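You operate a simulated robot arm through the tools that you are given. There is no shell and no other tool. Be economical: measure what you need, move in short steps, check, and stop when the job is done.

You run a simulated two-armed robot. Do the job below in one go: nothing can be reset, and whatever is moved stays where it is left.

TASK
Take the beaker on the top of the grey table and put it away on the waist-high shelf of the tall rack. Press the white fine-fill button three times. Fetch the flask with the purple collar and stand it on the purple disc. Take the purple-capped bottle and put it on the clear cover on the top of the grey table. Put the blue cloth on the log book. Take the green-capped bottle on the top of the grey table and put it away on the top of the high wooden table. Put the square bottle that says "62" from the top of the low steel table on top of the green carton there. Any order will do. Set down upright: beaker, flask with the purple collar, purple-capped bottle, green-capped bottle, square bottle.

The check looks at the end state, three seconds after you hand in, the way a careful person would. Anything else that was tipped, shoved, dropped, spilled or broken makes it a failure. Lids that push on must go on centred and level and be pressed home; caps that screw on are set level and turned clockwise until they are tight. Flat cloth is picked up by pressing the open fingertips on it (5 to 10 N) and closing them slowly along it; thin cloth reads only 2 to 8 mm in the jaws.

THE ROBOT
Two 6-joint arms with two-finger grippers on one trunk, on a base that drives. Base frame: it is fixed to the floor where the robot stands at the start and does not move with it; the origin is under the middle of the robot, x ahead of it, y to its left, z up. Units: cm, degrees, N and s.
The left shoulder is at the start at [6, 14.3, 87.5], the right one opposite. With the tool pointing down near the work surface each hand reaches from about 10 to 68 cm from the robot's upright axis, wherever it stands, measured 20 degrees to its own side. Places, roughly: beaker [50, 25, 75]; blue cloth (12x7x3 cm) [100, 130, 80]; clear cover (29x20x1 cm) [80, 60, 80]; flask with the purple collar (8x8x14 cm) [80, 100, 80]; green carton [650, 125, 50]; green-capped bottle (6x6x14 cm) [80, 130, 80]; log book [100, 75, 75]; purple disc (7x7x1 cm) [50, 130, 80]; purple-capped bottle (6x6x14 cm) [90, 120, 80]; square bottle [650, 75, 50]; top of the high wooden table [460, -590, 90]; waist-high shelf of the tall rack [680, 280, 100]; white fine-fill button [50, 50, 100]. Payload 2.45 kg a hand.
Tool frame (each hand has its own): the origin (TCP) lies between the finger pads and is the grasp point; the fingertips stand 2.6 cm ahead of it; z points along the fingers, y is the line along which they close. The gripper opens to 9.6 cm. The gripper's body begins 6.9 cm behind the TCP.
Orientation is that of the tool frame in the base frame, as a unit quaternion [w, x, y, z]. With the fingers straight down and closing along the base's y, the tool's x points along the base's -x, its y along +y and its z along -z.

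THE INTERFACE
- The arms move only by the tool send_rows. It takes "left_moves", "right_moves" or both (then of equal length, played together; a hand with none holds still); each is a list of rows, each an object of numbers (a shift or turn left out is 0, a gripper value left out holds the last): "rx", "ry", "rz": the turn, a rotation vector about the tool's x, y, z in degrees; "tx", "ty", "tz": the shift along the tool's x, y, z in cm; "grip": the closure, from 0 (fully open) to 1 (shut). In form: [{"rx": .., "ry": .., "rz": .., "tx": .., "ty": .., "tz": .., "grip": ..}, ...]. A call has 1 to 12 rows; each row is the pose to reach, as a shift and turn from the pose commanded when the call began, along the tool's axes at that moment. Rows are played at 5 a second. More than 5 cm and 8.6 degrees between two rows, or a gripper value outside its range, and nothing of the call is played. A pose out of reach is approached as far as the arm can. The call stops where the force on the tool passes 40 N (or 10 N more than at its start, if that is more) or the arm is blocked; 0.2 s more then pass. The fingers move at their own pace and stop on an object; they squeeze with about 42 N. The grip force told is the motor's: it shows also when the fingers shut on nothing. Time passes only in rows, and 0.2 s behind the last, so rows that repeat a pose let the fingers close. It gives the time, the measured TCP pose, the force on the tool (base axes), the opening and the grip force at its end, in the units of the frame above (readings bear some noise), with the torque about the TCP (base axes, N m) and any sound that the robot's microphone picked up, and new pictures: "pictures" is both (left out), scene, wrist or none (wrist: the cameras of the hands that moved).
- Cameras (640 x 400 px; columns grow to the right, rows downward): "scene" is now at [11.01, 6.2, 147.08]; the picture's right is [0.71, -0.71, -0.00], its down [-0.55, -0.54, -0.64] and it looks along [0.45, 0.45, -0.77] (base axes); focal length 290 px, centre (320, 200). "left" rides on the left gripper at [8.2, -0.3, -9.8] in its tool frame; the picture's right is [0.04, 1.00, 0.00], its down [-0.73, 0.03, -0.68] and it looks along [-0.68, 0.03, 0.73] (tool axes); focal length 256 px, centre (320, 200). "right" rides on the right gripper at [8.2, 0.3, -9.8] in its tool frame; the picture's right is [-0.04, 1.00, 0.00], its down [-0.73, -0.03, -0.68] and it looks along [-0.68, -0.03, 0.73] (tool axes); focal length 256 px, centre (320, 200). There is no depth. A picture from a camera that has moved, and an enlarged one, comes with that camera's place and axes in the base frame and with its lens. The place of the scene camera against the robot may be out by one fixed shift of up to 1.2 cm in any direction.
- lift_body(by): slides the trunk up (or, below 0, down) by that many cm; the arms and the scene camera ride with it, the base frame stays. It gives what a move gives, with no picture.
- base_move(legs): drives the robot by 1 to 6 legs, each [ahead, turn to the left] in cm and degrees, along the robot's own axes; the way and the turn of a leg run together, so that a leg with both is an arc; at most 150 cm and 180 degrees a leg. The arms and the cameras ride along, it lands a little off, and it stops where it bumps. It gives what a move gives, and a new picture of the scene camera.
- aim_head(pan, tilt): turns the head with the scene camera to pan (to the left, within 86 degrees either way) and tilt (down, from -29 to 69), counted from straight ahead of the robot. It gives what a move gives, and a new picture of the scene camera.
- enlarge(camera, box): a new picture of the part [left, top, right, bottom] of that camera's present view, enlarged. It takes no simulated time.
- job_done(): hands the job in; it is judged then, once.

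Go step by step. Nothing tells you exact positions but the pictures and the camera data: compare them with the known pose of the tool, close in by small moves and look again before you grip or let go. The budget is 196 turns and 260 pictures, counting those below and the enlarged ones. Unless the task says otherwise, let go and move clear before handing in, and close with one line.

The tools are called after "Emit:" as name(argument=value, ...) on one line, values as JSON. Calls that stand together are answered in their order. send_rows: Moves the arms, as the interface text tells. Its arguments: {"type":"object","properties":{"left_moves":{"type":"array"},"right_moves":{"type":"array"},"pictures":{"type":"string","enum":["both","scene","wrist","none"]}},"required":[]} The other tools are called the same way: lift_body (by) slides the trunk up or down; base_move (legs) drives the base; aim_head (pan, tilt) turns the head that bears the scene camera; enlarge (camera, box) takes an enlarged picture of a part of a camera's view; job_done () hands the job in.

At the start:

```text
clock: 0.0
left_tcp_pos: [25.19, 36.12, 120.84]
left_ee_rot: [0.0, 0.004, 1.0, 0.0]
left_ft_force: [-0.8, 0.1, -0.1]
left_torque: [0.02, -0.02, -0.05]
left_finger_gap: 9.61
left_grasp_force: 0.1
right_tcp_pos: [30.31, 0.96, 114.82]
right_ee_rot: [0.0, 0.003, 1.0, 0.0]
right_ft_force: [0.0, -0.4, 0.5]
right_torque: [0.01, 0.0, 0.0]
right_finger_gap: 9.6
right_grasp_force: 0.0
trunk travel left (down, up): [-50.0, 9.0]
robot x, y, heading: [-0.01, 0.06, 0.1]
head pan, tilt: [44.9, 50.5]
```

scene: 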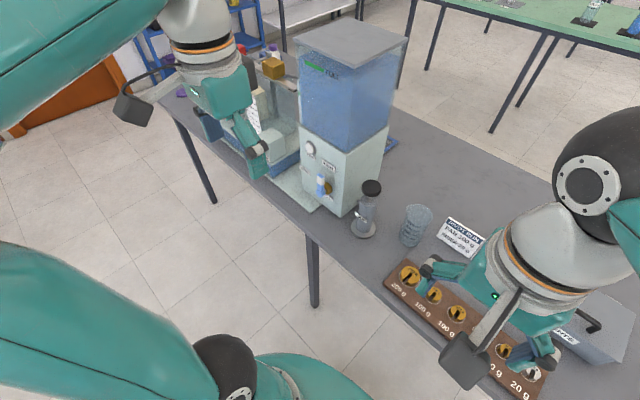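
right: 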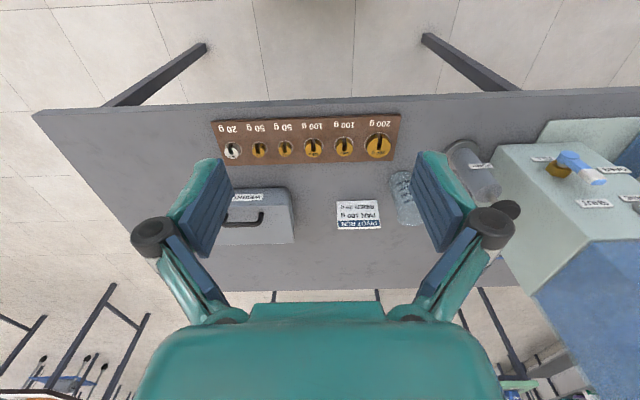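
left: 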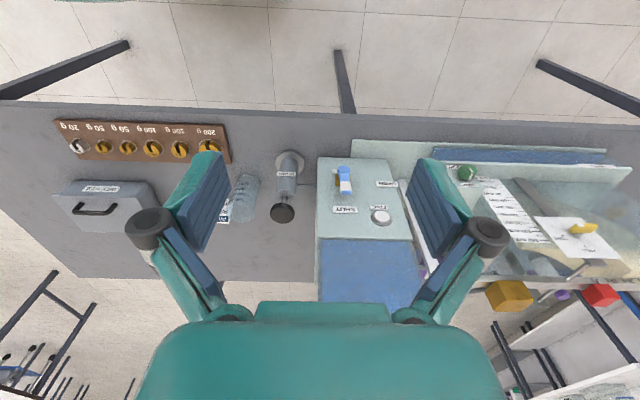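

I see a grey table ahead and to the left with a dispenser, a beaker and weights. I'll look around first.

Emit:
aim_head(pan=75, tilt=35)

Emit:
aim_head(pan=0, tilt=15)

Emit:
aim_head(pan=-70, tilt=15)

Emit:
aim_head(pan=40, tilt=15)

```text
clock: 0.9
left_tcp_pos: [25.27, 35.93, 120.79]
left_ee_rot: [0.0, 0.003, 1.0, 0.0]
left_ft_force: [-0.1, -0.8, 0.3]
left_torque: [0.01, 0.0, 0.01]
left_finger_gap: 9.61
left_grasp_force: 0.1
right_tcp_pos: [30.36, 1.13, 114.84]
right_ee_rot: [-0.001, 0.003, 1.0, 0.0]
right_ft_force: [0.6, -0.4, 0.4]
right_torque: [0.0, -0.02, 0.03]
right_finger_gap: 9.59
right_grasp_force: 0.0
trunk travel left (down, up): [-50.0, 9.0]
robot x, y, heading: [0.03, 0.06, -0.2]
head pan, tilt: [75.0, 35.0]
camera scene: at [7.87, 9.31, 149.32], right [0.97, -0.26, 0.0], down [-0.15, -0.55, -0.82], along [0.21, 0.79, -0.57], focal length 290 px, centre (320, 200)
```

scene: 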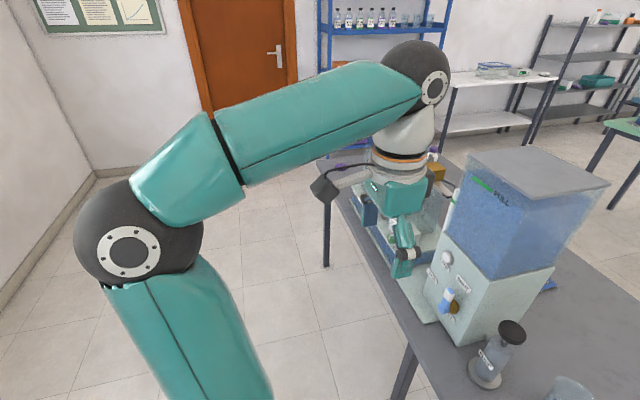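

```text
clock: 2.4
left_tcp_pos: [25.19, 35.91, 120.73]
left_ee_rot: [0.0, 0.004, 1.0, 0.001]
left_ft_force: [0.1, 0.6, -0.1]
left_torque: [-0.01, -0.01, 0.0]
left_finger_gap: 9.62
left_grasp_force: 0.0
right_tcp_pos: [30.34, 0.98, 114.94]
right_ee_rot: [0.001, 0.004, 1.0, 0.0]
right_ft_force: [-0.4, -0.2, 0.1]
right_torque: [-0.05, 0.01, -0.03]
right_finger_gap: 9.62
right_grasp_force: 0.1
trunk travel left (down, up): [-50.0, 9.0]
robot x, y, heading: [0.27, -0.45, 0.1]
head pan, tilt: [0.0, 15.0]
camera scene: at [14.93, 0.81, 152.52], right [0.0, -1.0, 0.0], down [-0.26, 0.0, -0.97], along [0.97, 0.0, -0.26], focal length 290 px, centre (320, 200)
```

scene: 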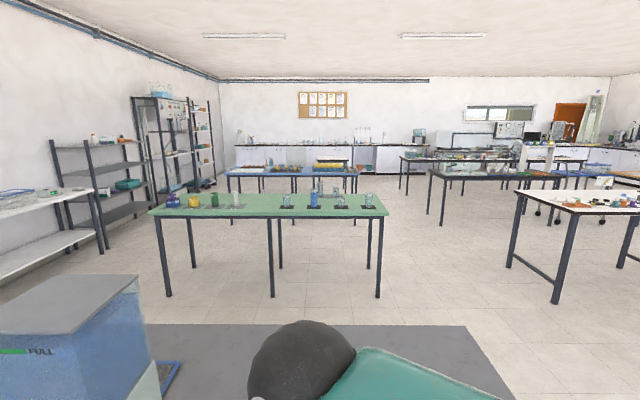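

```text
clock: 3.8
left_tcp_pos: [25.18, 35.85, 120.9]
left_ee_rot: [0.0, 0.003, 1.0, 0.0]
left_ft_force: [0.2, -0.4, 0.3]
left_torque: [-0.02, -0.02, 0.02]
left_finger_gap: 9.58
left_grasp_force: 0.1
right_tcp_pos: [30.26, 1.03, 114.89]
right_ee_rot: [0.0, 0.004, 1.0, -0.001]
right_ft_force: [-0.5, 0.3, 0.5]
right_torque: [0.01, 0.01, -0.02]
right_finger_gap: 9.62
right_grasp_force: 0.0
trunk travel left (down, up): [-50.0, 9.0]
robot x, y, heading: [-0.03, 0.07, -0.1]
head pan, tilt: [-70.0, 15.0]
camera scene: at [8.79, -7.97, 152.52], right [-0.94, -0.34, 0.0], down [-0.09, 0.24, -0.97], along [0.33, -0.91, -0.26], focal length 290 px, centre (320, 200)
```

scene: 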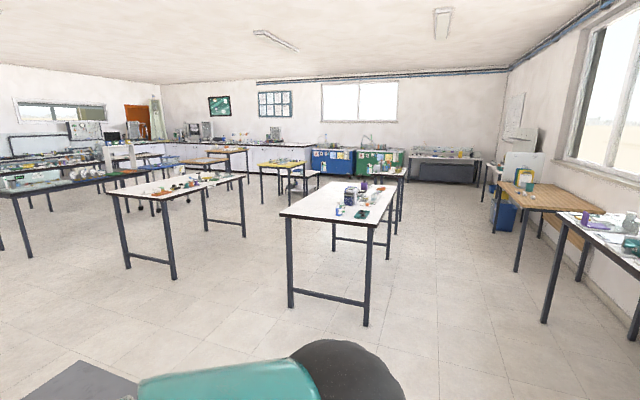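

```text
clock: 5.7
left_tcp_pos: [25.18, 35.97, 120.88]
left_ee_rot: [0.0, 0.004, 1.0, 0.0]
left_ft_force: [-0.1, -0.4, -1.0]
left_torque: [0.0, -0.01, -0.01]
left_finger_gap: 9.6
left_grasp_force: 0.0
right_tcp_pos: [30.4, 0.99, 114.88]
right_ee_rot: [0.0, 0.004, 1.0, -0.001]
right_ft_force: [0.6, 0.2, 0.3]
right_torque: [0.01, 0.0, 0.05]
right_finger_gap: 9.59
right_grasp_force: 0.2
trunk travel left (down, up): [-50.0, 9.0]
robot x, y, heading: [0.09, -0.25, 0.0]
head pan, tilt: [40.0, 15.0]
camera scene: at [12.74, 6.8, 152.52], right [0.64, -0.77, 0.0], down [-0.2, -0.17, -0.97], along [0.74, 0.62, -0.26], focal length 290 px, centre (320, 200)
```

scene: 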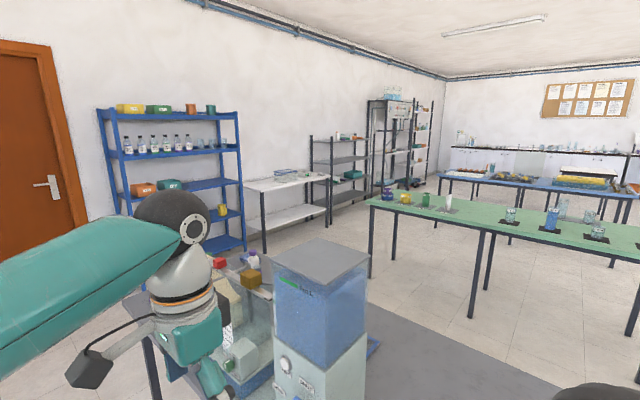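

I'll look more closely at the dispenser and the crowded left part of the table.

Emit:
aim_head(pan=48, tilt=45)

Emit:
enlarge(camera="scene", box=[220, 40, 440, 250])

Emit:
enlarge(camera="left", box=[310, 140, 640, 346])

```text
clock: 6.7
left_tcp_pos: [25.22, 35.93, 120.91]
left_ee_rot: [0.0, 0.003, 1.0, -0.001]
left_ft_force: [0.0, 0.1, 0.5]
left_torque: [-0.02, 0.03, -0.04]
left_finger_gap: 9.6
left_grasp_force: 0.0
right_tcp_pos: [30.32, 1.09, 114.82]
right_ee_rot: [-0.001, 0.004, 1.0, 0.0]
right_ft_force: [0.4, 0.4, -0.5]
right_torque: [0.0, 0.0, 0.0]
right_finger_gap: 9.62
right_grasp_force: 0.1
trunk travel left (down, up): [-50.0, 9.0]
robot x, y, heading: [-0.01, 0.07, 0.1]
head pan, tilt: [48.0, 45.0]
camera scene: at [11.03, 6.85, 147.85], right [0.74, -0.67, 0.0], down [-0.47, -0.53, -0.71], along [0.47, 0.53, -0.71], focal length 290 px, centre (320, 200)
```

scene: 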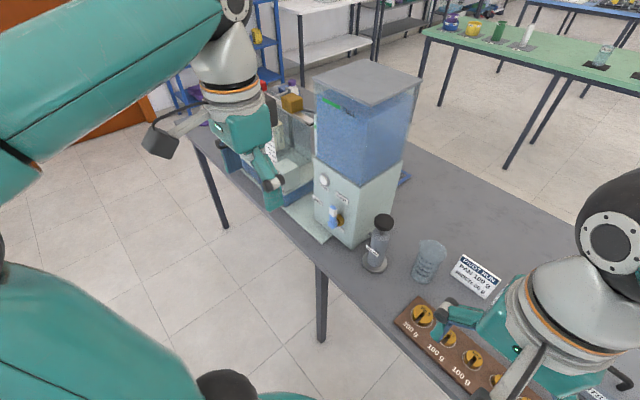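

```text
1.90 times, centred on (330, 145) of scene
camera zoom: at [11.03, 6.85, 147.85], right [0.74, -0.67, 0.0], down [-0.47, -0.53, -0.71], along [0.47, 0.53, -0.71], focal length 552 px, centre (301, 305)
```

zoom: 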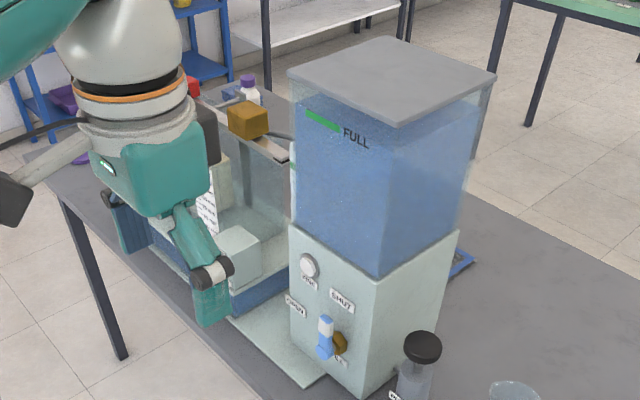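

```text
1.94 times, centred on (475, 243) of left
camera zoom: at [17.03, 35.58, 130.73], right [-0.03, 1.0, 0.0], down [0.73, 0.02, 0.68], along [0.68, 0.02, -0.73], focal length 496 px, centre (19, 117)
```

zoom: 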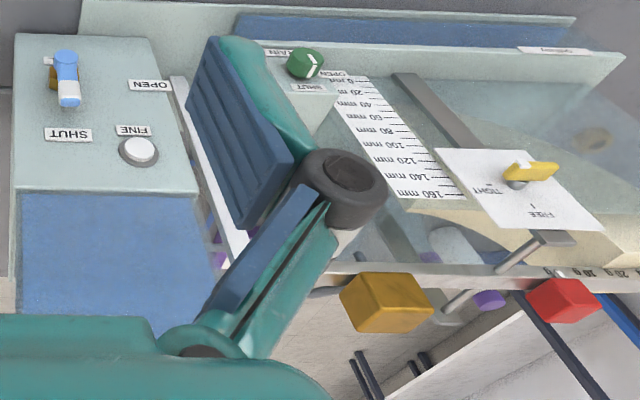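

The white FINE button sits near [47.7, 46.7, 101.2] on the dispenser's front face. I'll bring the shut left hand in front of it, pointing forward.

Emit:
send_rows(left_moves=[{"ry": -7.5, "tx": -1.2, "ty": 0.9, "tz": 1.6, "grip": 1}, {"ry": -15, "tx": -2.5, "ty": 1.8, "tz": 3.3}, {"ry": -22.5, "tx": -3.7, "ty": 2.7, "tz": 4.9}, {"ry": -30, "tx": -5, "ty": 3.6, "tz": 6.6}, {"ry": -37.5, "tx": -6.2, "ty": 4.5, "tz": 8.2}, {"ry": -45, "tx": -7.5, "ty": 5.4, "tz": 9.8}, {"ry": -52.5, "tx": -8.7, "ty": 6.3, "tz": 11.5}, {"ry": -60, "tx": -10, "ty": 7.2, "tz": 13.1}, {"ry": -67.5, "tx": -11.2, "ty": 8.1, "tz": 14.8}, {"ry": -75, "tx": -12.5, "ty": 9, "tz": 16.4}, {"ry": -82.5, "tx": -13.7, "ty": 9.9, "tz": 18}, {"ry": -90, "tx": -15, "ty": 10.8, "tz": 19.6}])

```text
clock: 9.3
left_tcp_pos: [40.28, 46.93, 101.52]
left_ee_rot: [0.707, 0.001, 0.707, -0.003]
left_ft_force: [0.6, 0.5, -0.1]
left_torque: [-0.01, 0.02, -0.04]
left_finger_gap: 0.01
left_grasp_force: 28.5
left hand out of reach, approached as far as the arm can: row 12
right_tcp_pos: [30.38, 1.2, 114.89]
right_ee_rot: [-0.001, 0.004, 1.0, 0.0]
right_ft_force: [-0.1, -0.4, -0.5]
right_torque: [-0.04, -0.01, 0.04]
right_finger_gap: 9.6
right_grasp_force: 0.1
trunk travel left (down, up): [-50.0, 9.0]
robot x, y, heading: [-0.09, 0.24, 0.1]
head pan, tilt: [48.0, 45.0]
camera scene: at [11.11, 6.95, 147.83], right [0.74, -0.67, 0.0], down [-0.47, -0.53, -0.71], along [0.47, 0.52, -0.71], focal length 290 px, centre (320, 200)
camera left: at [30.47, 46.59, 93.42], right [0.01, 1.0, -0.04], down [-0.68, 0.04, 0.73], along [0.73, 0.02, 0.68], focal length 256 px, centre (320, 200)
```

scene: 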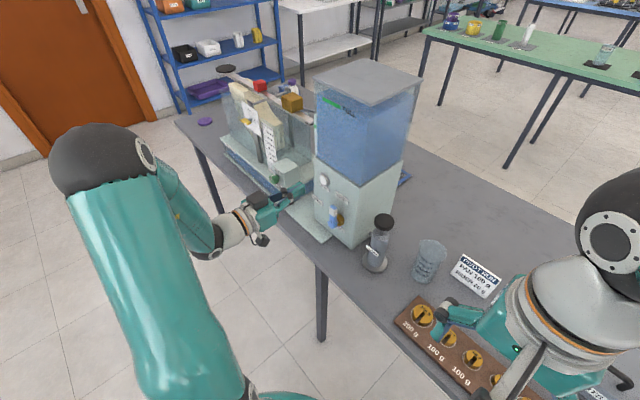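
left: 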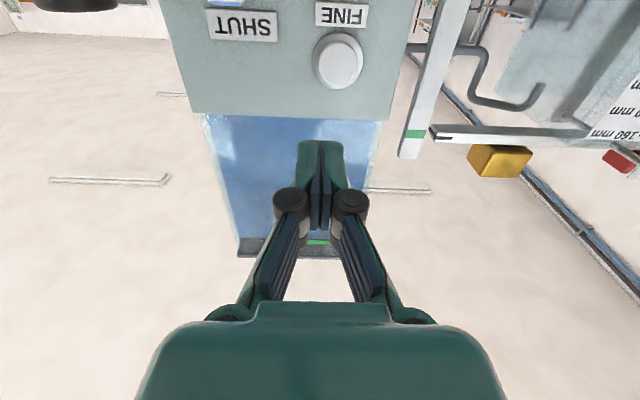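

Re-triangulated, the button is near [51, 47.9, 98.5]. I'll move in front of it.

Emit:
send_rows(left_moves=[{"tx": 1.5, "ty": 0.5, "tz": 1}, {"tx": 3, "ty": 1, "tz": 2}, {"tx": 3, "ty": 1, "tz": 6}], pictures="wrist")

```text
clock: 10.1
left_tcp_pos: [46.51, 48.79, 99.13]
left_ee_rot: [0.706, 0.003, 0.708, -0.005]
left_ft_force: [0.0, 0.2, -0.4]
left_torque: [0.01, -0.03, 0.06]
left_finger_gap: 0.01
left_grasp_force: 28.3
left hand out of reach, approached as far as the arm can: row 1, 2, 3
right_tcp_pos: [30.49, 1.04, 114.83]
right_ee_rot: [-0.001, 0.003, 1.0, 0.0]
right_ft_force: [0.6, 0.0, -0.4]
right_torque: [0.01, 0.02, 0.01]
right_finger_gap: 9.6
right_grasp_force: 0.1
trunk travel left (down, up): [-50.0, 9.0]
robot x, y, heading: [-0.11, -0.18, 0.1]
head pan, tilt: [48.0, 45.0]
camera left: at [36.66, 48.48, 91.03], right [0.01, 1.0, -0.04], down [-0.68, 0.04, 0.74], along [0.74, 0.02, 0.68], focal length 256 px, centre (320, 200)
```

left: 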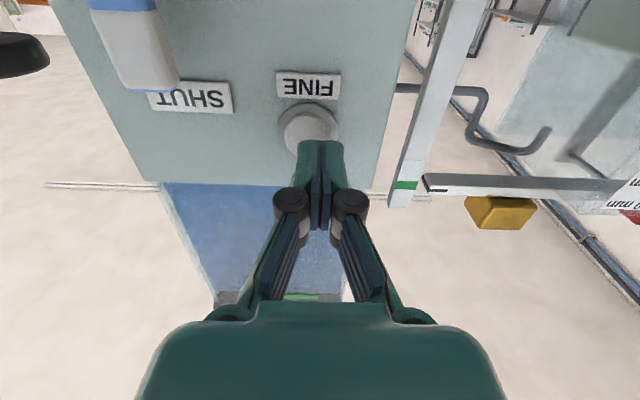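

The fingertip lines up roughly, slightly too far left and high. I'll correct that and press once gently.

Emit:
send_rows(left_moves=[{"tx": 0.7, "ty": -0.8, "tz": 0}, {"tx": 0.7, "ty": -0.8, "tz": 0.8}, {"tx": 0.7, "ty": -0.8, "tz": 1.3}, {"tx": 0.7, "ty": -0.8, "tz": 1.8}], pictures="wrist")

```text
clock: 11.1
left_tcp_pos: [48.19, 48.77, 99.1]
left_ee_rot: [0.706, 0.002, 0.708, -0.006]
left_ft_force: [-5.1, 1.3, 0.9]
left_torque: [-0.02, -0.02, 0.02]
left_finger_gap: 0.61
left_grasp_force: 28.8
left hand out of reach, approached as far as the arm can: row 1, 2, 3, 4
right_tcp_pos: [30.27, 1.01, 114.97]
right_ee_rot: [0.0, 0.004, 1.0, 0.001]
right_ft_force: [0.1, -0.5, 0.3]
right_torque: [0.04, 0.0, 0.04]
right_finger_gap: 9.6
right_grasp_force: 0.1
trunk travel left (down, up): [-50.0, 9.0]
robot x, y, heading: [-0.19, -0.14, 0.1]
head pan, tilt: [48.0, 45.0]
heard: click
camera left: at [38.25, 48.38, 91.02], right [0.01, 1.0, -0.04], down [-0.68, 0.04, 0.73], along [0.74, 0.02, 0.68], focal length 256 px, centre (320, 200)
```

left: 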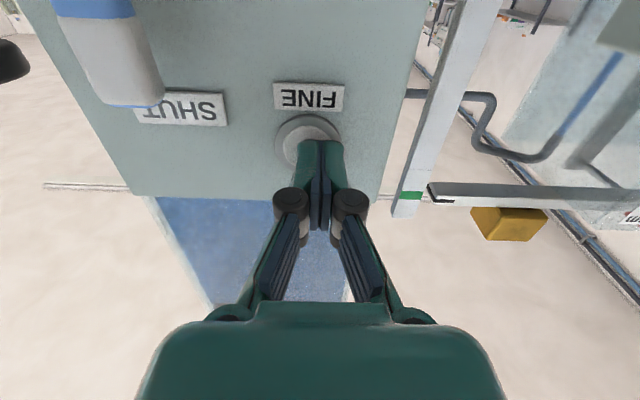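

A click was heard: that's press one. I'll back off, then press again.

Emit:
send_rows(left_moves=[{"tz": -1}, {"tz": -2}, {"tz": -2}], pictures="none")

Emit:
send_rows(left_moves=[{"tz": 1}, {"tz": 1.5}, {"tz": 2}], pictures="none")

Emit:
send_rows(left_moves=[{"tz": -1}, {"tz": -2}, {"tz": -2}], pictures="wrist")

```text
clock: 11.9
left_tcp_pos: [46.3, 48.76, 99.15]
left_ee_rot: [0.706, 0.003, 0.708, -0.006]
left_ft_force: [0.0, 0.2, 0.2]
left_torque: [0.0, -0.02, 0.03]
left_finger_gap: 0.02
left_grasp_force: 28.9
right_tcp_pos: [30.33, 0.99, 114.86]
right_ee_rot: [0.0, 0.003, 1.0, 0.0]
right_ft_force: [0.0, -0.2, -0.8]
right_torque: [-0.03, 0.01, -0.04]
right_finger_gap: 9.59
right_grasp_force: 0.0
trunk travel left (down, up): [-50.0, 9.0]
robot x, y, heading: [-0.22, 0.07, 0.0]
head pan, tilt: [48.0, 45.0]
```

```text
clock: 12.7
left_tcp_pos: [48.22, 48.74, 99.22]
left_ee_rot: [0.706, 0.002, 0.708, -0.004]
left_ft_force: [-13.1, -1.6, -0.4]
left_torque: [0.0, 0.06, 0.02]
left_finger_gap: 0.59
left_grasp_force: 28.6
right_tcp_pos: [30.27, 0.99, 114.92]
right_ee_rot: [0.001, 0.003, 1.0, 0.0]
right_ft_force: [-1.0, 0.2, 0.5]
right_torque: [-0.02, -0.01, 0.02]
right_finger_gap: 9.6
right_grasp_force: 0.0
trunk travel left (down, up): [-50.0, 9.0]
robot x, y, heading: [-0.17, 0.38, -0.3]
head pan, tilt: [48.0, 45.0]
heard: click
```

```text
clock: 13.5
left_tcp_pos: [46.48, 48.73, 99.16]
left_ee_rot: [0.706, 0.002, 0.708, -0.006]
left_ft_force: [-0.9, 0.7, 0.0]
left_torque: [0.01, -0.01, -0.04]
left_finger_gap: 0.03
left_grasp_force: 28.5
right_tcp_pos: [30.38, 1.05, 114.97]
right_ee_rot: [0.0, 0.004, 1.0, 0.001]
right_ft_force: [0.6, -0.8, 1.3]
right_torque: [-0.02, 0.0, -0.01]
right_finger_gap: 9.6
right_grasp_force: 0.0
trunk travel left (down, up): [-50.0, 9.0]
robot x, y, heading: [-0.04, -0.3, -0.2]
head pan, tilt: [48.0, 45.0]
camera left: at [36.45, 48.44, 91.1], right [0.01, 1.0, -0.04], down [-0.68, 0.04, 0.74], along [0.74, 0.02, 0.68], focal length 256 px, centre (320, 200)
```

left: 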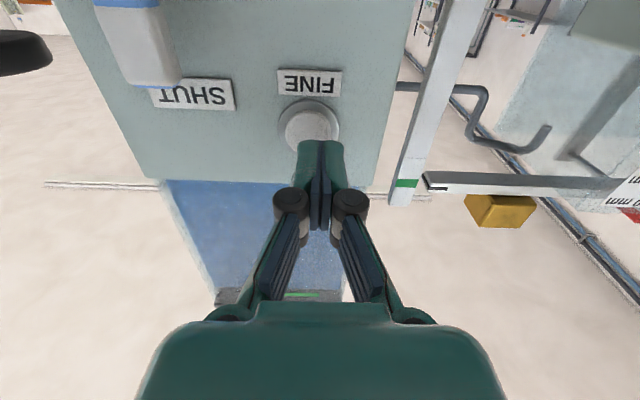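

Two clicks so far, so one more press and then I'll retreat.

Emit:
send_rows(left_moves=[{"tz": 1}, {"tz": 1.5}, {"tz": 2}], pictures="none")

Emit:
send_rows(left_moves=[{"tz": -1}, {"tz": -3}, {"tz": -7}, {"tz": -11, "tx": -2}], pictures="scene")

```text
clock: 14.3
left_tcp_pos: [48.17, 48.68, 98.99]
left_ee_rot: [0.706, 0.003, 0.708, -0.006]
left_ft_force: [-11.6, -0.1, -1.0]
left_torque: [0.01, 0.07, -0.01]
left_finger_gap: 0.59
left_grasp_force: 28.7
right_tcp_pos: [30.19, 0.89, 114.82]
right_ee_rot: [0.001, 0.004, 1.0, 0.0]
right_ft_force: [0.5, -0.7, -0.4]
right_torque: [0.04, -0.02, 0.03]
right_finger_gap: 9.59
right_grasp_force: 0.1
trunk travel left (down, up): [-50.0, 9.0]
robot x, y, heading: [-0.34, -0.38, 0.1]
head pan, tilt: [48.0, 45.0]
heard: click
```

```text
clock: 15.3
left_tcp_pos: [37.06, 48.77, 101.18]
left_ee_rot: [0.707, 0.003, 0.707, -0.003]
left_ft_force: [0.6, -0.2, 0.5]
left_torque: [0.01, 0.0, 0.02]
left_finger_gap: 0.02
left_grasp_force: 28.3
left hand out of reach, approached as far as the arm can: row 2, 3
right_tcp_pos: [30.25, 0.94, 114.92]
right_ee_rot: [-0.001, 0.003, 1.0, 0.0]
right_ft_force: [0.1, 0.2, -0.1]
right_torque: [0.04, -0.01, 0.0]
right_finger_gap: 9.58
right_grasp_force: 0.1
trunk travel left (down, up): [-50.0, 9.0]
robot x, y, heading: [0.08, -0.24, -0.2]
head pan, tilt: [48.0, 45.0]
camera scene: at [10.93, 6.78, 147.85], right [0.74, -0.67, 0.0], down [-0.47, -0.53, -0.71], along [0.47, 0.53, -0.71], focal length 290 px, centre (320, 200)
```

scene: 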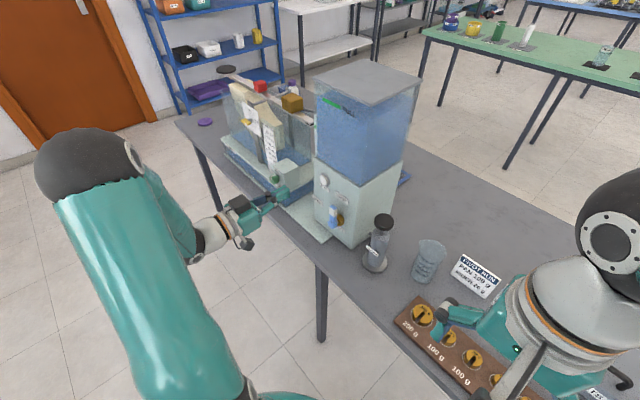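

All three presses are done. Now I'll fold the left hand back, then drive round the right end of the table to its far side, where the bottles are.

Emit:
send_rows(left_moves=[{"ry": 7.5, "tx": -1.6, "ty": -1.1, "tz": -1, "grip": 0}, {"ry": 15, "tx": -3.3, "ty": -2.1, "tz": -2}, {"ry": 22.5, "tx": -4.9, "ty": -3.2, "tz": -3}, {"ry": 30, "tx": -6.6, "ty": -4.3, "tz": -4}, {"ry": 37.5, "tx": -8.2, "ty": -5.3, "tz": -5}, {"ry": 45, "tx": -9.8, "ty": -6.4, "tz": -6}, {"ry": 52.5, "tx": -11.5, "ty": -7.5, "tz": -7}, {"ry": 60, "tx": -13.1, "ty": -8.5, "tz": -8}, {"ry": 67.5, "tx": -14.8, "ty": -9.6, "tz": -9}, {"ry": 75, "tx": -16.4, "ty": -10.7, "tz": -10}, {"ry": 82.5, "tx": -18, "ty": -11.7, "tz": -11}, {"ry": 90, "tx": -19.7, "ty": -12.8, "tz": -12}], pictures="none")

Emit:
base_move(legs=[[-20, 0], [0, -90], [110, 0], [0, 90], [150, 0], [25, 0]])

Emit:
aim_head(pan=80, tilt=25)

```text
clock: 17.9
left_tcp_pos: [25.25, 36.04, 120.79]
left_ee_rot: [-0.001, 0.004, 1.0, 0.001]
left_ft_force: [0.5, 0.1, -0.1]
left_torque: [-0.03, 0.03, 0.01]
left_finger_gap: 9.57
left_grasp_force: 0.1
right_tcp_pos: [30.47, 0.99, 114.84]
right_ee_rot: [0.0, 0.004, 1.0, 0.0]
right_ft_force: [-0.2, 0.2, -0.2]
right_torque: [0.0, -0.01, 0.01]
right_finger_gap: 9.6
right_grasp_force: 0.0
trunk travel left (down, up): [-50.0, 9.0]
robot x, y, heading: [0.18, 0.16, -0.0]
head pan, tilt: [48.0, 45.0]
```

```text
clock: 23.1
left_tcp_pos: [19.6, -19.08, 120.93]
left_ee_rot: [0.001, 0.646, 0.764, 0.002]
left_ft_force: [-0.1, 0.0, 0.5]
left_torque: [-0.01, -0.02, 0.01]
left_finger_gap: 9.6
left_grasp_force: 0.0
right_tcp_pos: [-13.78, -30.24, 114.89]
right_ee_rot: [-0.001, 0.647, 0.763, 0.001]
right_ft_force: [0.7, 0.3, 0.8]
right_torque: [0.02, -0.03, 0.0]
right_finger_gap: 9.61
right_grasp_force: 0.0
trunk travel left (down, up): [-50.0, 9.0]
robot x, y, heading: [-17.22, 0.43, -80.5]
head pan, tilt: [48.0, 45.0]
stopped in leg 2: the robot was blocked; the commanded pose is now the measured one
camera scene: at [-9.94, -9.33, 147.85], right [-0.53, -0.85, 0.0], down [-0.6, 0.38, -0.71], along [0.6, -0.38, -0.71], focal length 290 px, centre (320, 200)
```

scene: 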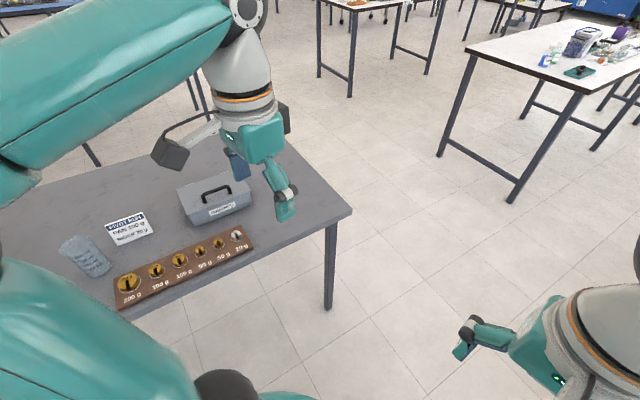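

```text
clock: 24.0
left_tcp_pos: [19.93, -18.92, 120.98]
left_ee_rot: [0.0, 0.646, 0.764, 0.0]
left_ft_force: [0.1, 0.2, 0.8]
left_torque: [-0.05, 0.0, -0.02]
left_finger_gap: 9.61
left_grasp_force: 0.1
right_tcp_pos: [-13.74, -30.16, 114.86]
right_ee_rot: [-0.001, 0.647, 0.763, 0.0]
right_ft_force: [0.7, -0.3, 0.2]
right_torque: [0.03, 0.04, 0.0]
right_finger_gap: 9.61
right_grasp_force: 0.1
trunk travel left (down, up): [-50.0, 9.0]
robot x, y, heading: [-17.16, 0.63, -80.1]
head pan, tilt: [80.0, 25.0]
camera scene: at [-7.38, -4.95, 150.89], right [-0.01, -1.0, 0.0], down [-0.42, 0.0, -0.91], along [0.91, -0.01, -0.42], focal length 290 px, centre (320, 200)
```

scene: 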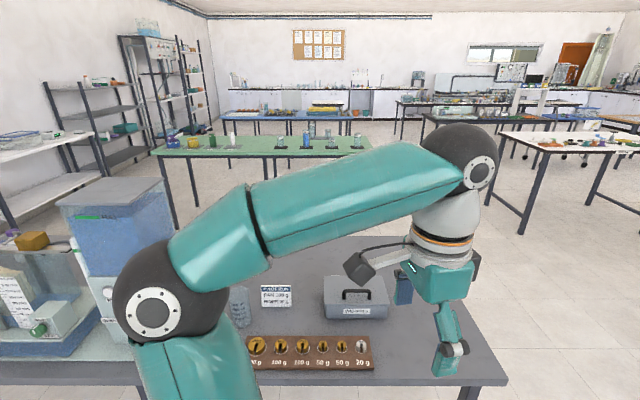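

The turn was blocked, probably by the base or left arm against the table. I'll undo the turn, back away further and check.

Emit:
base_move(legs=[[0, 80]])

Emit:
aim_head(pan=40, tilt=45)

```text
clock: 27.9
left_tcp_pos: [11.41, 31.14, 121.01]
left_ee_rot: [0.0, 0.047, 0.999, -0.001]
left_ft_force: [0.0, 0.4, -0.5]
left_torque: [-0.03, 0.02, -0.01]
left_finger_gap: 9.6
left_grasp_force: 0.1
right_tcp_pos: [13.53, -4.29, 114.85]
right_ee_rot: [-0.001, 0.047, 0.999, -0.002]
right_ft_force: [-0.6, 0.5, -1.1]
right_torque: [-0.02, 0.02, 0.01]
right_finger_gap: 9.6
right_grasp_force: 0.0
trunk travel left (down, up): [-50.0, 9.0]
robot x, y, heading: [-17.13, -2.88, -4.9]
head pan, tilt: [80.0, 25.0]
stopped in leg 1: the robot was blocked; the commanded pose is now the measured one
camera scene: at [-9.05, 6.72, 150.88], right [0.97, -0.26, 0.0], down [-0.11, -0.41, -0.91], along [0.24, 0.87, -0.42], focal length 290 px, centre (320, 200)
```

scene: 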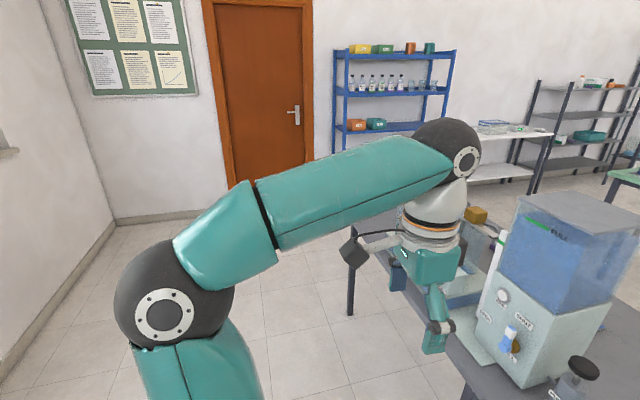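

```text
clock: 28.9
left_tcp_pos: [11.41, 30.92, 120.94]
left_ee_rot: [0.0, 0.048, 0.999, 0.0]
left_ft_force: [-0.2, -0.7, -0.3]
left_torque: [-0.01, 0.01, -0.01]
left_finger_gap: 9.58
left_grasp_force: 0.1
right_tcp_pos: [13.36, -4.45, 114.92]
right_ee_rot: [0.0, 0.048, 0.999, -0.001]
right_ft_force: [0.4, 0.3, 0.3]
right_torque: [-0.04, -0.02, 0.01]
right_finger_gap: 9.61
right_grasp_force: 0.0
trunk travel left (down, up): [-50.0, 9.0]
robot x, y, heading: [-17.0, -2.51, -5.3]
head pan, tilt: [40.0, 45.0]
camera scene: at [-4.85, 2.25, 147.84], right [0.57, -0.82, 0.0], down [-0.58, -0.4, -0.71], along [0.58, 0.41, -0.71], focal length 290 px, centre (320, 200)
```

scene: 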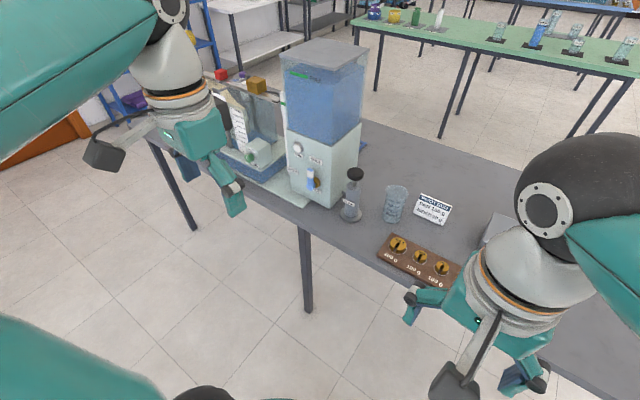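

Everything still looks intact, so something near the base is blocking. I'll look to both sides and rear.

Emit:
aim_head(pan=-86, tilt=45)

Emit:
aim_head(pan=86, tilt=60)

```text
clock: 31.0
left_tcp_pos: [11.32, 30.89, 120.97]
left_ee_rot: [0.0, 0.048, 0.999, -0.001]
left_ft_force: [-0.4, 0.3, -0.6]
left_torque: [0.02, -0.02, 0.0]
left_finger_gap: 9.6
left_grasp_force: 0.0
right_tcp_pos: [13.56, -4.55, 115.01]
right_ee_rot: [-0.001, 0.048, 0.999, 0.0]
right_ft_force: [-0.1, 0.0, 0.7]
right_torque: [0.0, 0.01, 0.03]
right_finger_gap: 9.6
right_grasp_force: 0.0
trunk travel left (down, up): [-50.0, 9.0]
robot x, y, heading: [-16.77, -2.49, -5.3]
head pan, tilt: [-85.9, 45.0]
camera scene: at [-11.65, -10.54, 147.84], right [-1.0, 0.02, 0.0], down [0.01, 0.71, -0.71], along [-0.01, -0.71, -0.71], focal length 290 px, centre (320, 200)
```

scene: 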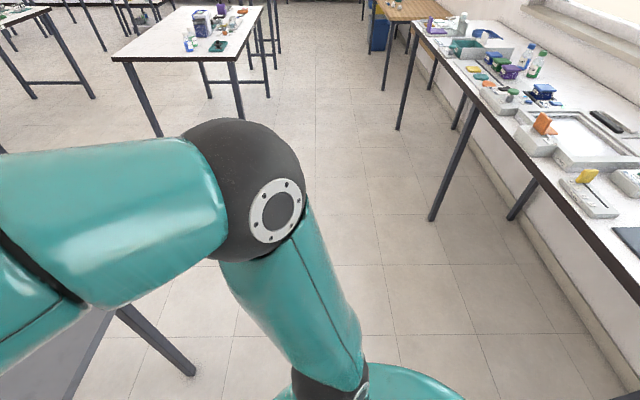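

```text
clock: 33.6
left_tcp_pos: [11.29, 30.89, 120.96]
left_ee_rot: [0.0, 0.048, 0.999, -0.001]
left_ft_force: [-0.2, 0.7, -0.6]
left_torque: [-0.02, 0.01, 0.0]
left_finger_gap: 9.62
left_grasp_force: 0.1
right_tcp_pos: [13.41, -4.46, 114.95]
right_ee_rot: [0.0, 0.049, 0.999, -0.001]
right_ft_force: [-0.1, -0.5, 0.3]
right_torque: [-0.02, 0.03, -0.03]
right_finger_gap: 9.61
right_grasp_force: 0.1
trunk travel left (down, up): [-50.0, 9.0]
robot x, y, heading: [-16.81, -2.97, -5.4]
head pan, tilt: [85.9, 60.0]
camera scene: at [-10.44, 4.17, 145.89], right [0.99, -0.16, 0.0], down [-0.14, -0.85, -0.5], along [0.08, 0.49, -0.87], focal length 290 px, centre (320, 200)
```

scene: 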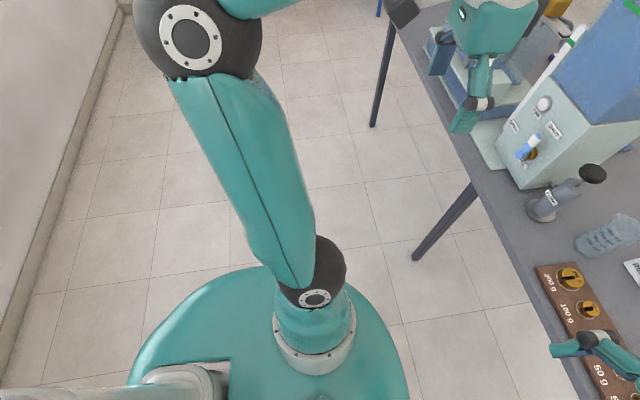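

Nothing obvious is near. I'll test: edge forward a little, then try turning left.

Emit:
base_move(legs=[[8, 0], [0, 30]])

```text
clock: 36.3
left_tcp_pos: [-1.77, 39.93, 120.9]
left_ee_rot: [0.0, -0.216, 0.976, 0.0]
left_ft_force: [0.5, -0.2, -0.2]
left_torque: [0.02, 0.02, 0.0]
left_finger_gap: 9.59
left_grasp_force: 0.0
right_tcp_pos: [17.92, 10.52, 115.01]
right_ee_rot: [-0.001, -0.216, 0.976, -0.001]
right_ft_force: [0.0, 0.5, -0.3]
right_torque: [0.0, 0.02, 0.05]
right_finger_gap: 9.6
right_grasp_force: 0.0
trunk travel left (down, up): [-50.0, 9.0]
robot x, y, heading: [-8.63, -4.64, 25.4]
head pan, tilt: [85.9, 60.0]
camera scene: at [-6.19, 5.07, 145.89], right [0.93, 0.36, 0.0], down [0.31, -0.81, -0.5], along [-0.18, 0.47, -0.87], focal length 290 px, centre (320, 200)
```

scene: 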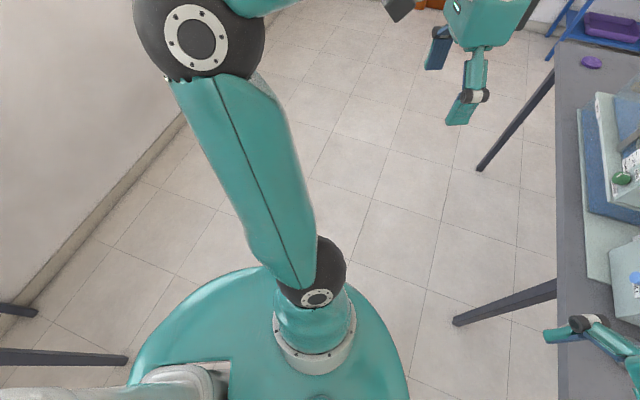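

There is a bench behind the robot, which explains the bump. Table's left end is at y≈145, so I'll take the left route: turn to face +y and look.

Emit:
base_move(legs=[[0, 64], [60, 0]])

Emit:
aim_head(pan=-30, tilt=40)

```text
clock: 40.1
left_tcp_pos: [-46.1, 21.21, 121.0]
left_ee_rot: [0.001, -0.702, 0.712, -0.001]
left_ft_force: [-0.5, 0.8, -0.9]
left_torque: [-0.03, -0.05, -0.02]
left_finger_gap: 9.6
left_grasp_force: 0.0
right_tcp_pos: [-10.9, 26.3, 115.19]
right_ee_rot: [0.001, -0.702, 0.712, -0.002]
right_ft_force: [-1.6, 0.1, 0.4]
right_torque: [-0.04, -0.02, 0.02]
right_finger_gap: 9.6
right_grasp_force: 0.0
trunk travel left (down, up): [-50.0, 9.0]
robot x, y, heading: [-6.43, -4.29, 89.3]
head pan, tilt: [85.9, 60.0]
stopped in leg 1: the robot was blocked; the commanded pose is now the measured one
camera scene: at [-13.45, 3.05, 145.88], right [0.09, 1.0, 0.0], down [0.86, -0.08, -0.5], along [-0.5, 0.04, -0.87], focal length 290 px, centre (320, 200)
```

scene: 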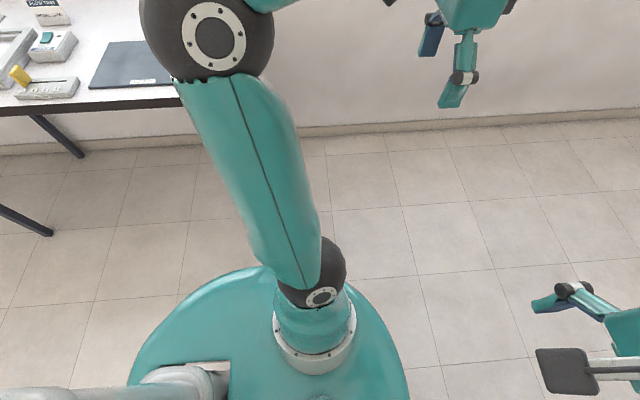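

```text
clock: 42.0
left_tcp_pos: [-45.82, 21.24, 120.96]
left_ee_rot: [0.001, -0.702, 0.712, 0.0]
left_ft_force: [0.3, -0.2, 0.2]
left_torque: [-0.01, 0.0, 0.0]
left_finger_gap: 9.58
left_grasp_force: 0.1
right_tcp_pos: [-10.71, 26.26, 115.17]
right_ee_rot: [0.0, -0.702, 0.712, 0.0]
right_ft_force: [-0.1, 0.1, 0.6]
right_torque: [-0.02, 0.01, -0.01]
right_finger_gap: 9.59
right_grasp_force: 0.1
trunk travel left (down, up): [-50.0, 9.0]
robot x, y, heading: [-6.06, -4.67, 89.1]
head pan, tilt: [-30.0, 40.0]
camera scene: at [-2.19, 9.71, 148.57], right [0.86, -0.51, 0.0], down [-0.33, -0.55, -0.77], along [0.39, 0.66, -0.64], focal length 290 px, centre (320, 200)
```

scene: 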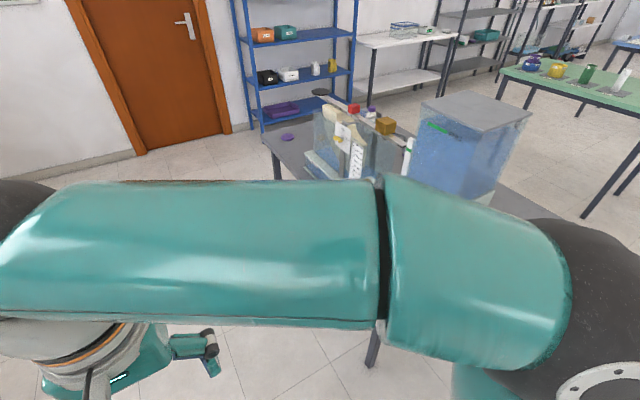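

The turn to 90° effectively completed. I'll try driving ahead.

Emit:
base_move(legs=[[50, 0]])

```text
clock: 45.0
left_tcp_pos: [-45.97, 71.12, 121.09]
left_ee_rot: [0.0, 0.708, -0.706, 0.001]
left_ft_force: [-0.1, 0.2, 0.1]
left_torque: [-0.02, -0.02, 0.0]
left_finger_gap: 9.59
left_grasp_force: 0.1
right_tcp_pos: [-10.86, 76.73, 115.07]
right_ee_rot: [0.0, 0.708, -0.706, 0.001]
right_ft_force: [-0.7, 0.5, 0.1]
right_torque: [0.0, -0.01, 0.03]
right_finger_gap: 9.6
right_grasp_force: 0.1
trunk travel left (down, up): [-50.0, 9.0]
robot x, y, heading: [-5.38, 45.98, 90.1]
head pan, tilt: [-30.0, 40.0]
camera scene: at [-1.99, 60.48, 148.56], right [0.87, -0.5, 0.0], down [-0.32, -0.56, -0.77], along [0.38, 0.66, -0.64], focal length 290 px, centre (320, 200)
```

scene: 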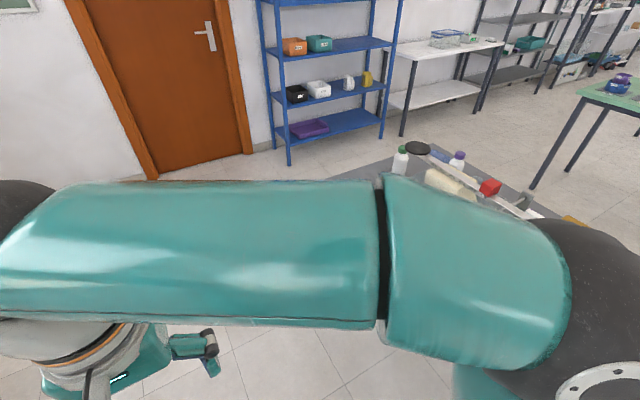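

The way is clear: the blue rack stands at y≈270, the table ends at y≈145. Driving round the left end to the far side.

Emit:
base_move(legs=[[150, 0], [8, 0], [0, -90], [150, 0], [22, 0], [0, -90]])

Emit:
aim_head(pan=-50, tilt=40)

```text
clock: 56.6
left_tcp_pos: [9.01, 249.95, 121.37]
left_ee_rot: [0.0, -0.13, 0.991, 0.001]
left_ft_force: [0.2, -0.7, 0.6]
left_torque: [0.05, 0.02, 0.03]
left_finger_gap: 9.6
left_grasp_force: 0.1
right_tcp_pos: [23.41, 217.68, 115.39]
right_ee_rot: [-0.001, -0.131, 0.991, 0.0]
right_ft_force: [-0.2, -0.3, -0.4]
right_torque: [0.05, -0.02, 0.01]
right_finger_gap: 9.58
right_grasp_force: 0.1
trunk travel left (down, up): [-50.0, 9.0]
robot x, y, heading: [-5.58, 207.69, 14.4]
head pan, tilt: [-30.0, 40.0]
stopped in leg 3: the robot was blocked; the commanded pose is now the measured one
camera scene: at [7.87, 207.67, 148.56], right [-0.27, -0.96, 0.0], down [-0.62, 0.17, -0.77], along [0.74, -0.21, -0.64], focal length 290 px, centre (320, 200)
```

scene: 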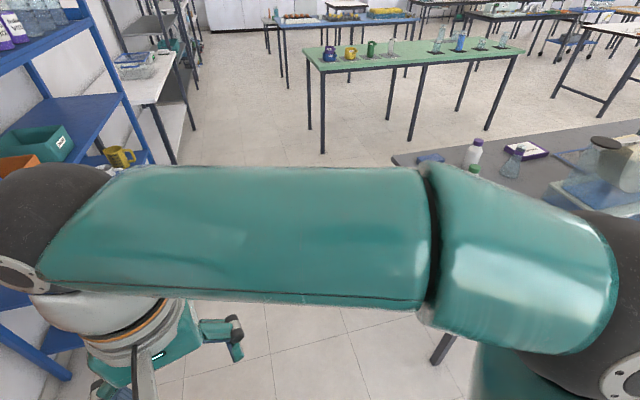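

```text
clock: 57.5
left_tcp_pos: [8.94, 250.2, 121.16]
left_ee_rot: [0.0, -0.13, 0.991, 0.0]
left_ft_force: [0.2, 1.2, -0.2]
left_torque: [0.0, -0.05, 0.03]
left_finger_gap: 9.58
left_grasp_force: 0.0
right_tcp_pos: [23.37, 217.8, 115.28]
right_ee_rot: [0.0, -0.131, 0.991, -0.001]
right_ft_force: [0.8, 0.3, 0.1]
right_torque: [0.0, -0.02, 0.01]
right_finger_gap: 9.61
right_grasp_force: 0.0
trunk travel left (down, up): [-50.0, 9.0]
robot x, y, heading: [-5.58, 207.86, 14.3]
head pan, tilt: [-50.0, 40.0]
camera scene: at [6.54, 205.21, 148.57], right [-0.58, -0.81, 0.0], down [-0.52, 0.37, -0.77], along [0.62, -0.45, -0.64], focal length 290 px, centre (320, 200)
```

scene: 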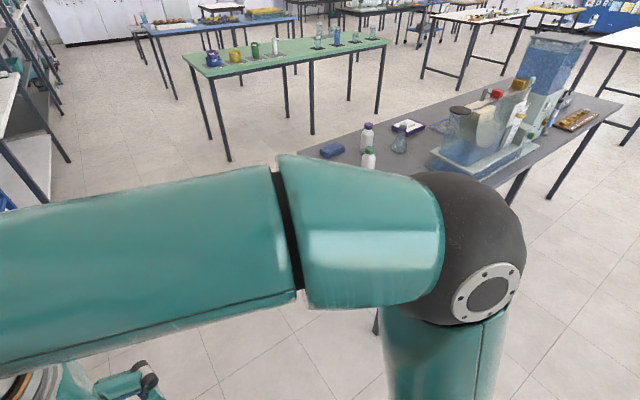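

Objects are visible now: cloth, purple-capped and green-capped bottles, flask. Long turns seem to stop short, so I'll use smaller turn legs.

Emit:
base_move(legs=[[0, -14.3], [85, 0], [85, 0], [0, -45], [0, -45]])

```text
clock: 71.2
left_tcp_pos: [208.47, 194.75, 121.36]
left_ee_rot: [0.001, 0.608, 0.794, 0.0]
left_ft_force: [-0.1, 0.3, 0.5]
left_torque: [0.04, -0.05, 0.0]
left_finger_gap: 9.6
left_grasp_force: 0.2
right_tcp_pos: [176.15, 180.3, 115.22]
right_ee_rot: [-0.001, 0.609, 0.793, 0.0]
right_ft_force: [0.0, 0.4, -0.5]
right_torque: [0.01, -0.05, -0.01]
right_finger_gap: 9.6
right_grasp_force: 0.1
trunk travel left (down, up): [-50.0, 9.0]
robot x, y, heading: [168.77, 210.35, -76.1]
head pan, tilt: [-50.0, 40.0]
stopped in leg 5: the robot was blocked; the commanded pose is now the measured one
camera scene: at [164.86, 198.36, 148.55], right [-0.81, 0.59, 0.0], down [0.38, 0.52, -0.77], along [-0.45, -0.62, -0.64], focal length 290 px, centre (320, 200)
```

scene: 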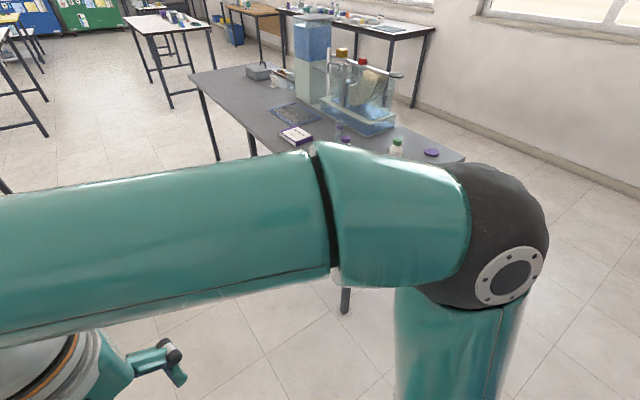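

Still stopping short, but nothing is touched. I'll continue with short turns, driving down the aisle behind the table.

Emit:
base_move(legs=[[0, -14], [96, 0], [0, -45]])

Emit:
base_move(legs=[[0, -45]])

```text
clock: 79.5
left_tcp_pos: [175.68, 72.67, 121.25]
left_ee_rot: [0.0, 0.922, 0.388, -0.001]
left_ft_force: [-0.3, -0.2, -0.3]
left_torque: [0.05, -0.05, -0.01]
left_finger_gap: 9.58
left_grasp_force: 0.1
right_tcp_pos: [146.87, 93.04, 115.37]
right_ee_rot: [-0.001, 0.922, 0.388, 0.001]
right_ft_force: [-0.5, 0.2, -0.7]
right_torque: [0.02, 0.02, -0.02]
right_finger_gap: 9.61
right_grasp_force: 0.0
trunk travel left (down, up): [-50.0, 9.0]
robot x, y, heading: [170.2, 113.25, -135.5]
head pan, tilt: [-50.0, 40.0]
camera scene: at [157.01, 110.68, 148.57], right [0.09, 1.0, 0.0], down [0.64, -0.06, -0.77], along [-0.76, 0.07, -0.64], focal length 290 px, centre (320, 200)
```

scene: 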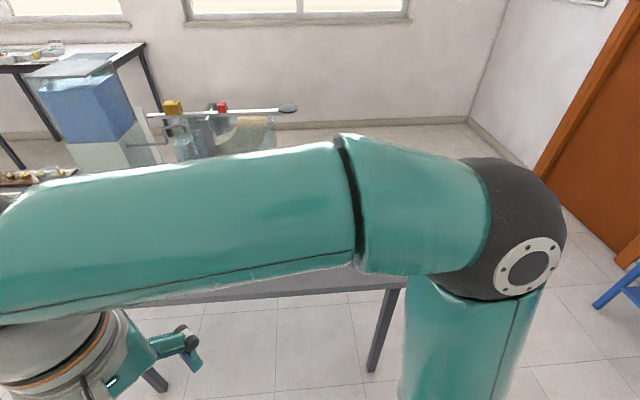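

```text
clock: 82.2
left_tcp_pos: [145.51, 80.51, 121.34]
left_ee_rot: [-0.001, 1.0, 0.01, -0.001]
left_ft_force: [-0.2, 0.0, -0.1]
left_torque: [0.0, 0.01, -0.01]
left_finger_gap: 9.62
left_grasp_force: 0.0
right_tcp_pos: [139.43, 115.5, 115.37]
right_ee_rot: [-0.001, 1.0, 0.009, 0.001]
right_ft_force: [0.4, -0.3, 0.1]
right_torque: [0.0, -0.01, -0.01]
right_finger_gap: 9.61
right_grasp_force: 0.1
trunk travel left (down, up): [-50.0, 9.0]
robot x, y, heading: [170.36, 111.9, -179.9]
head pan, tilt: [-50.0, 40.0]
camera scene: at [158.22, 118.92, 148.57], right [0.76, 0.65, 0.0], down [0.41, -0.49, -0.77], along [-0.49, 0.59, -0.64], focal length 290 px, centre (320, 200)
```

scene: 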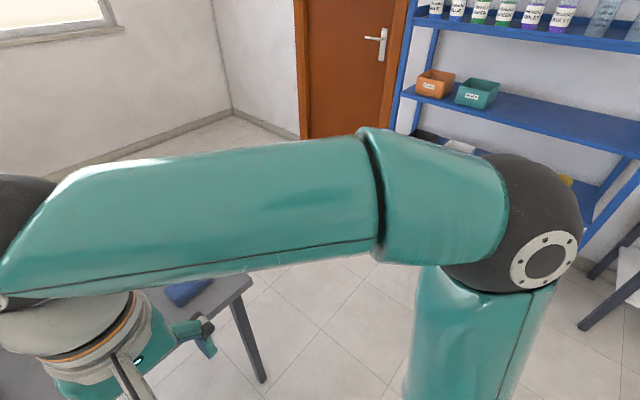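

Now I'm facing the table from behind, so I'll look ahead.

Emit:
aim_head(pan=5, tilt=42)

```text
clock: 83.5
left_tcp_pos: [145.48, 80.52, 121.39]
left_ee_rot: [-0.001, 1.0, 0.009, -0.001]
left_ft_force: [-0.1, -0.6, 0.5]
left_torque: [0.0, -0.01, -0.01]
left_finger_gap: 9.61
left_grasp_force: 0.2
right_tcp_pos: [139.41, 115.58, 115.43]
right_ee_rot: [-0.001, 1.0, 0.008, 0.001]
right_ft_force: [-0.2, -0.2, 0.8]
right_torque: [0.03, -0.03, 0.01]
right_finger_gap: 9.6
right_grasp_force: 0.0
trunk travel left (down, up): [-50.0, 9.0]
robot x, y, heading: [170.34, 111.87, -179.9]
head pan, tilt: [5.0, 42.0]
camera scene: at [155.4, 111.67, 148.27], right [-0.09, 1.0, 0.0], down [0.67, 0.06, -0.74], along [-0.74, -0.07, -0.67], focal length 290 px, centre (320, 200)
```

scene: 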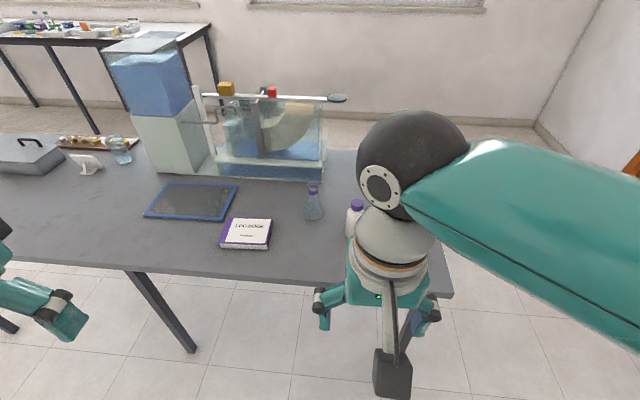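

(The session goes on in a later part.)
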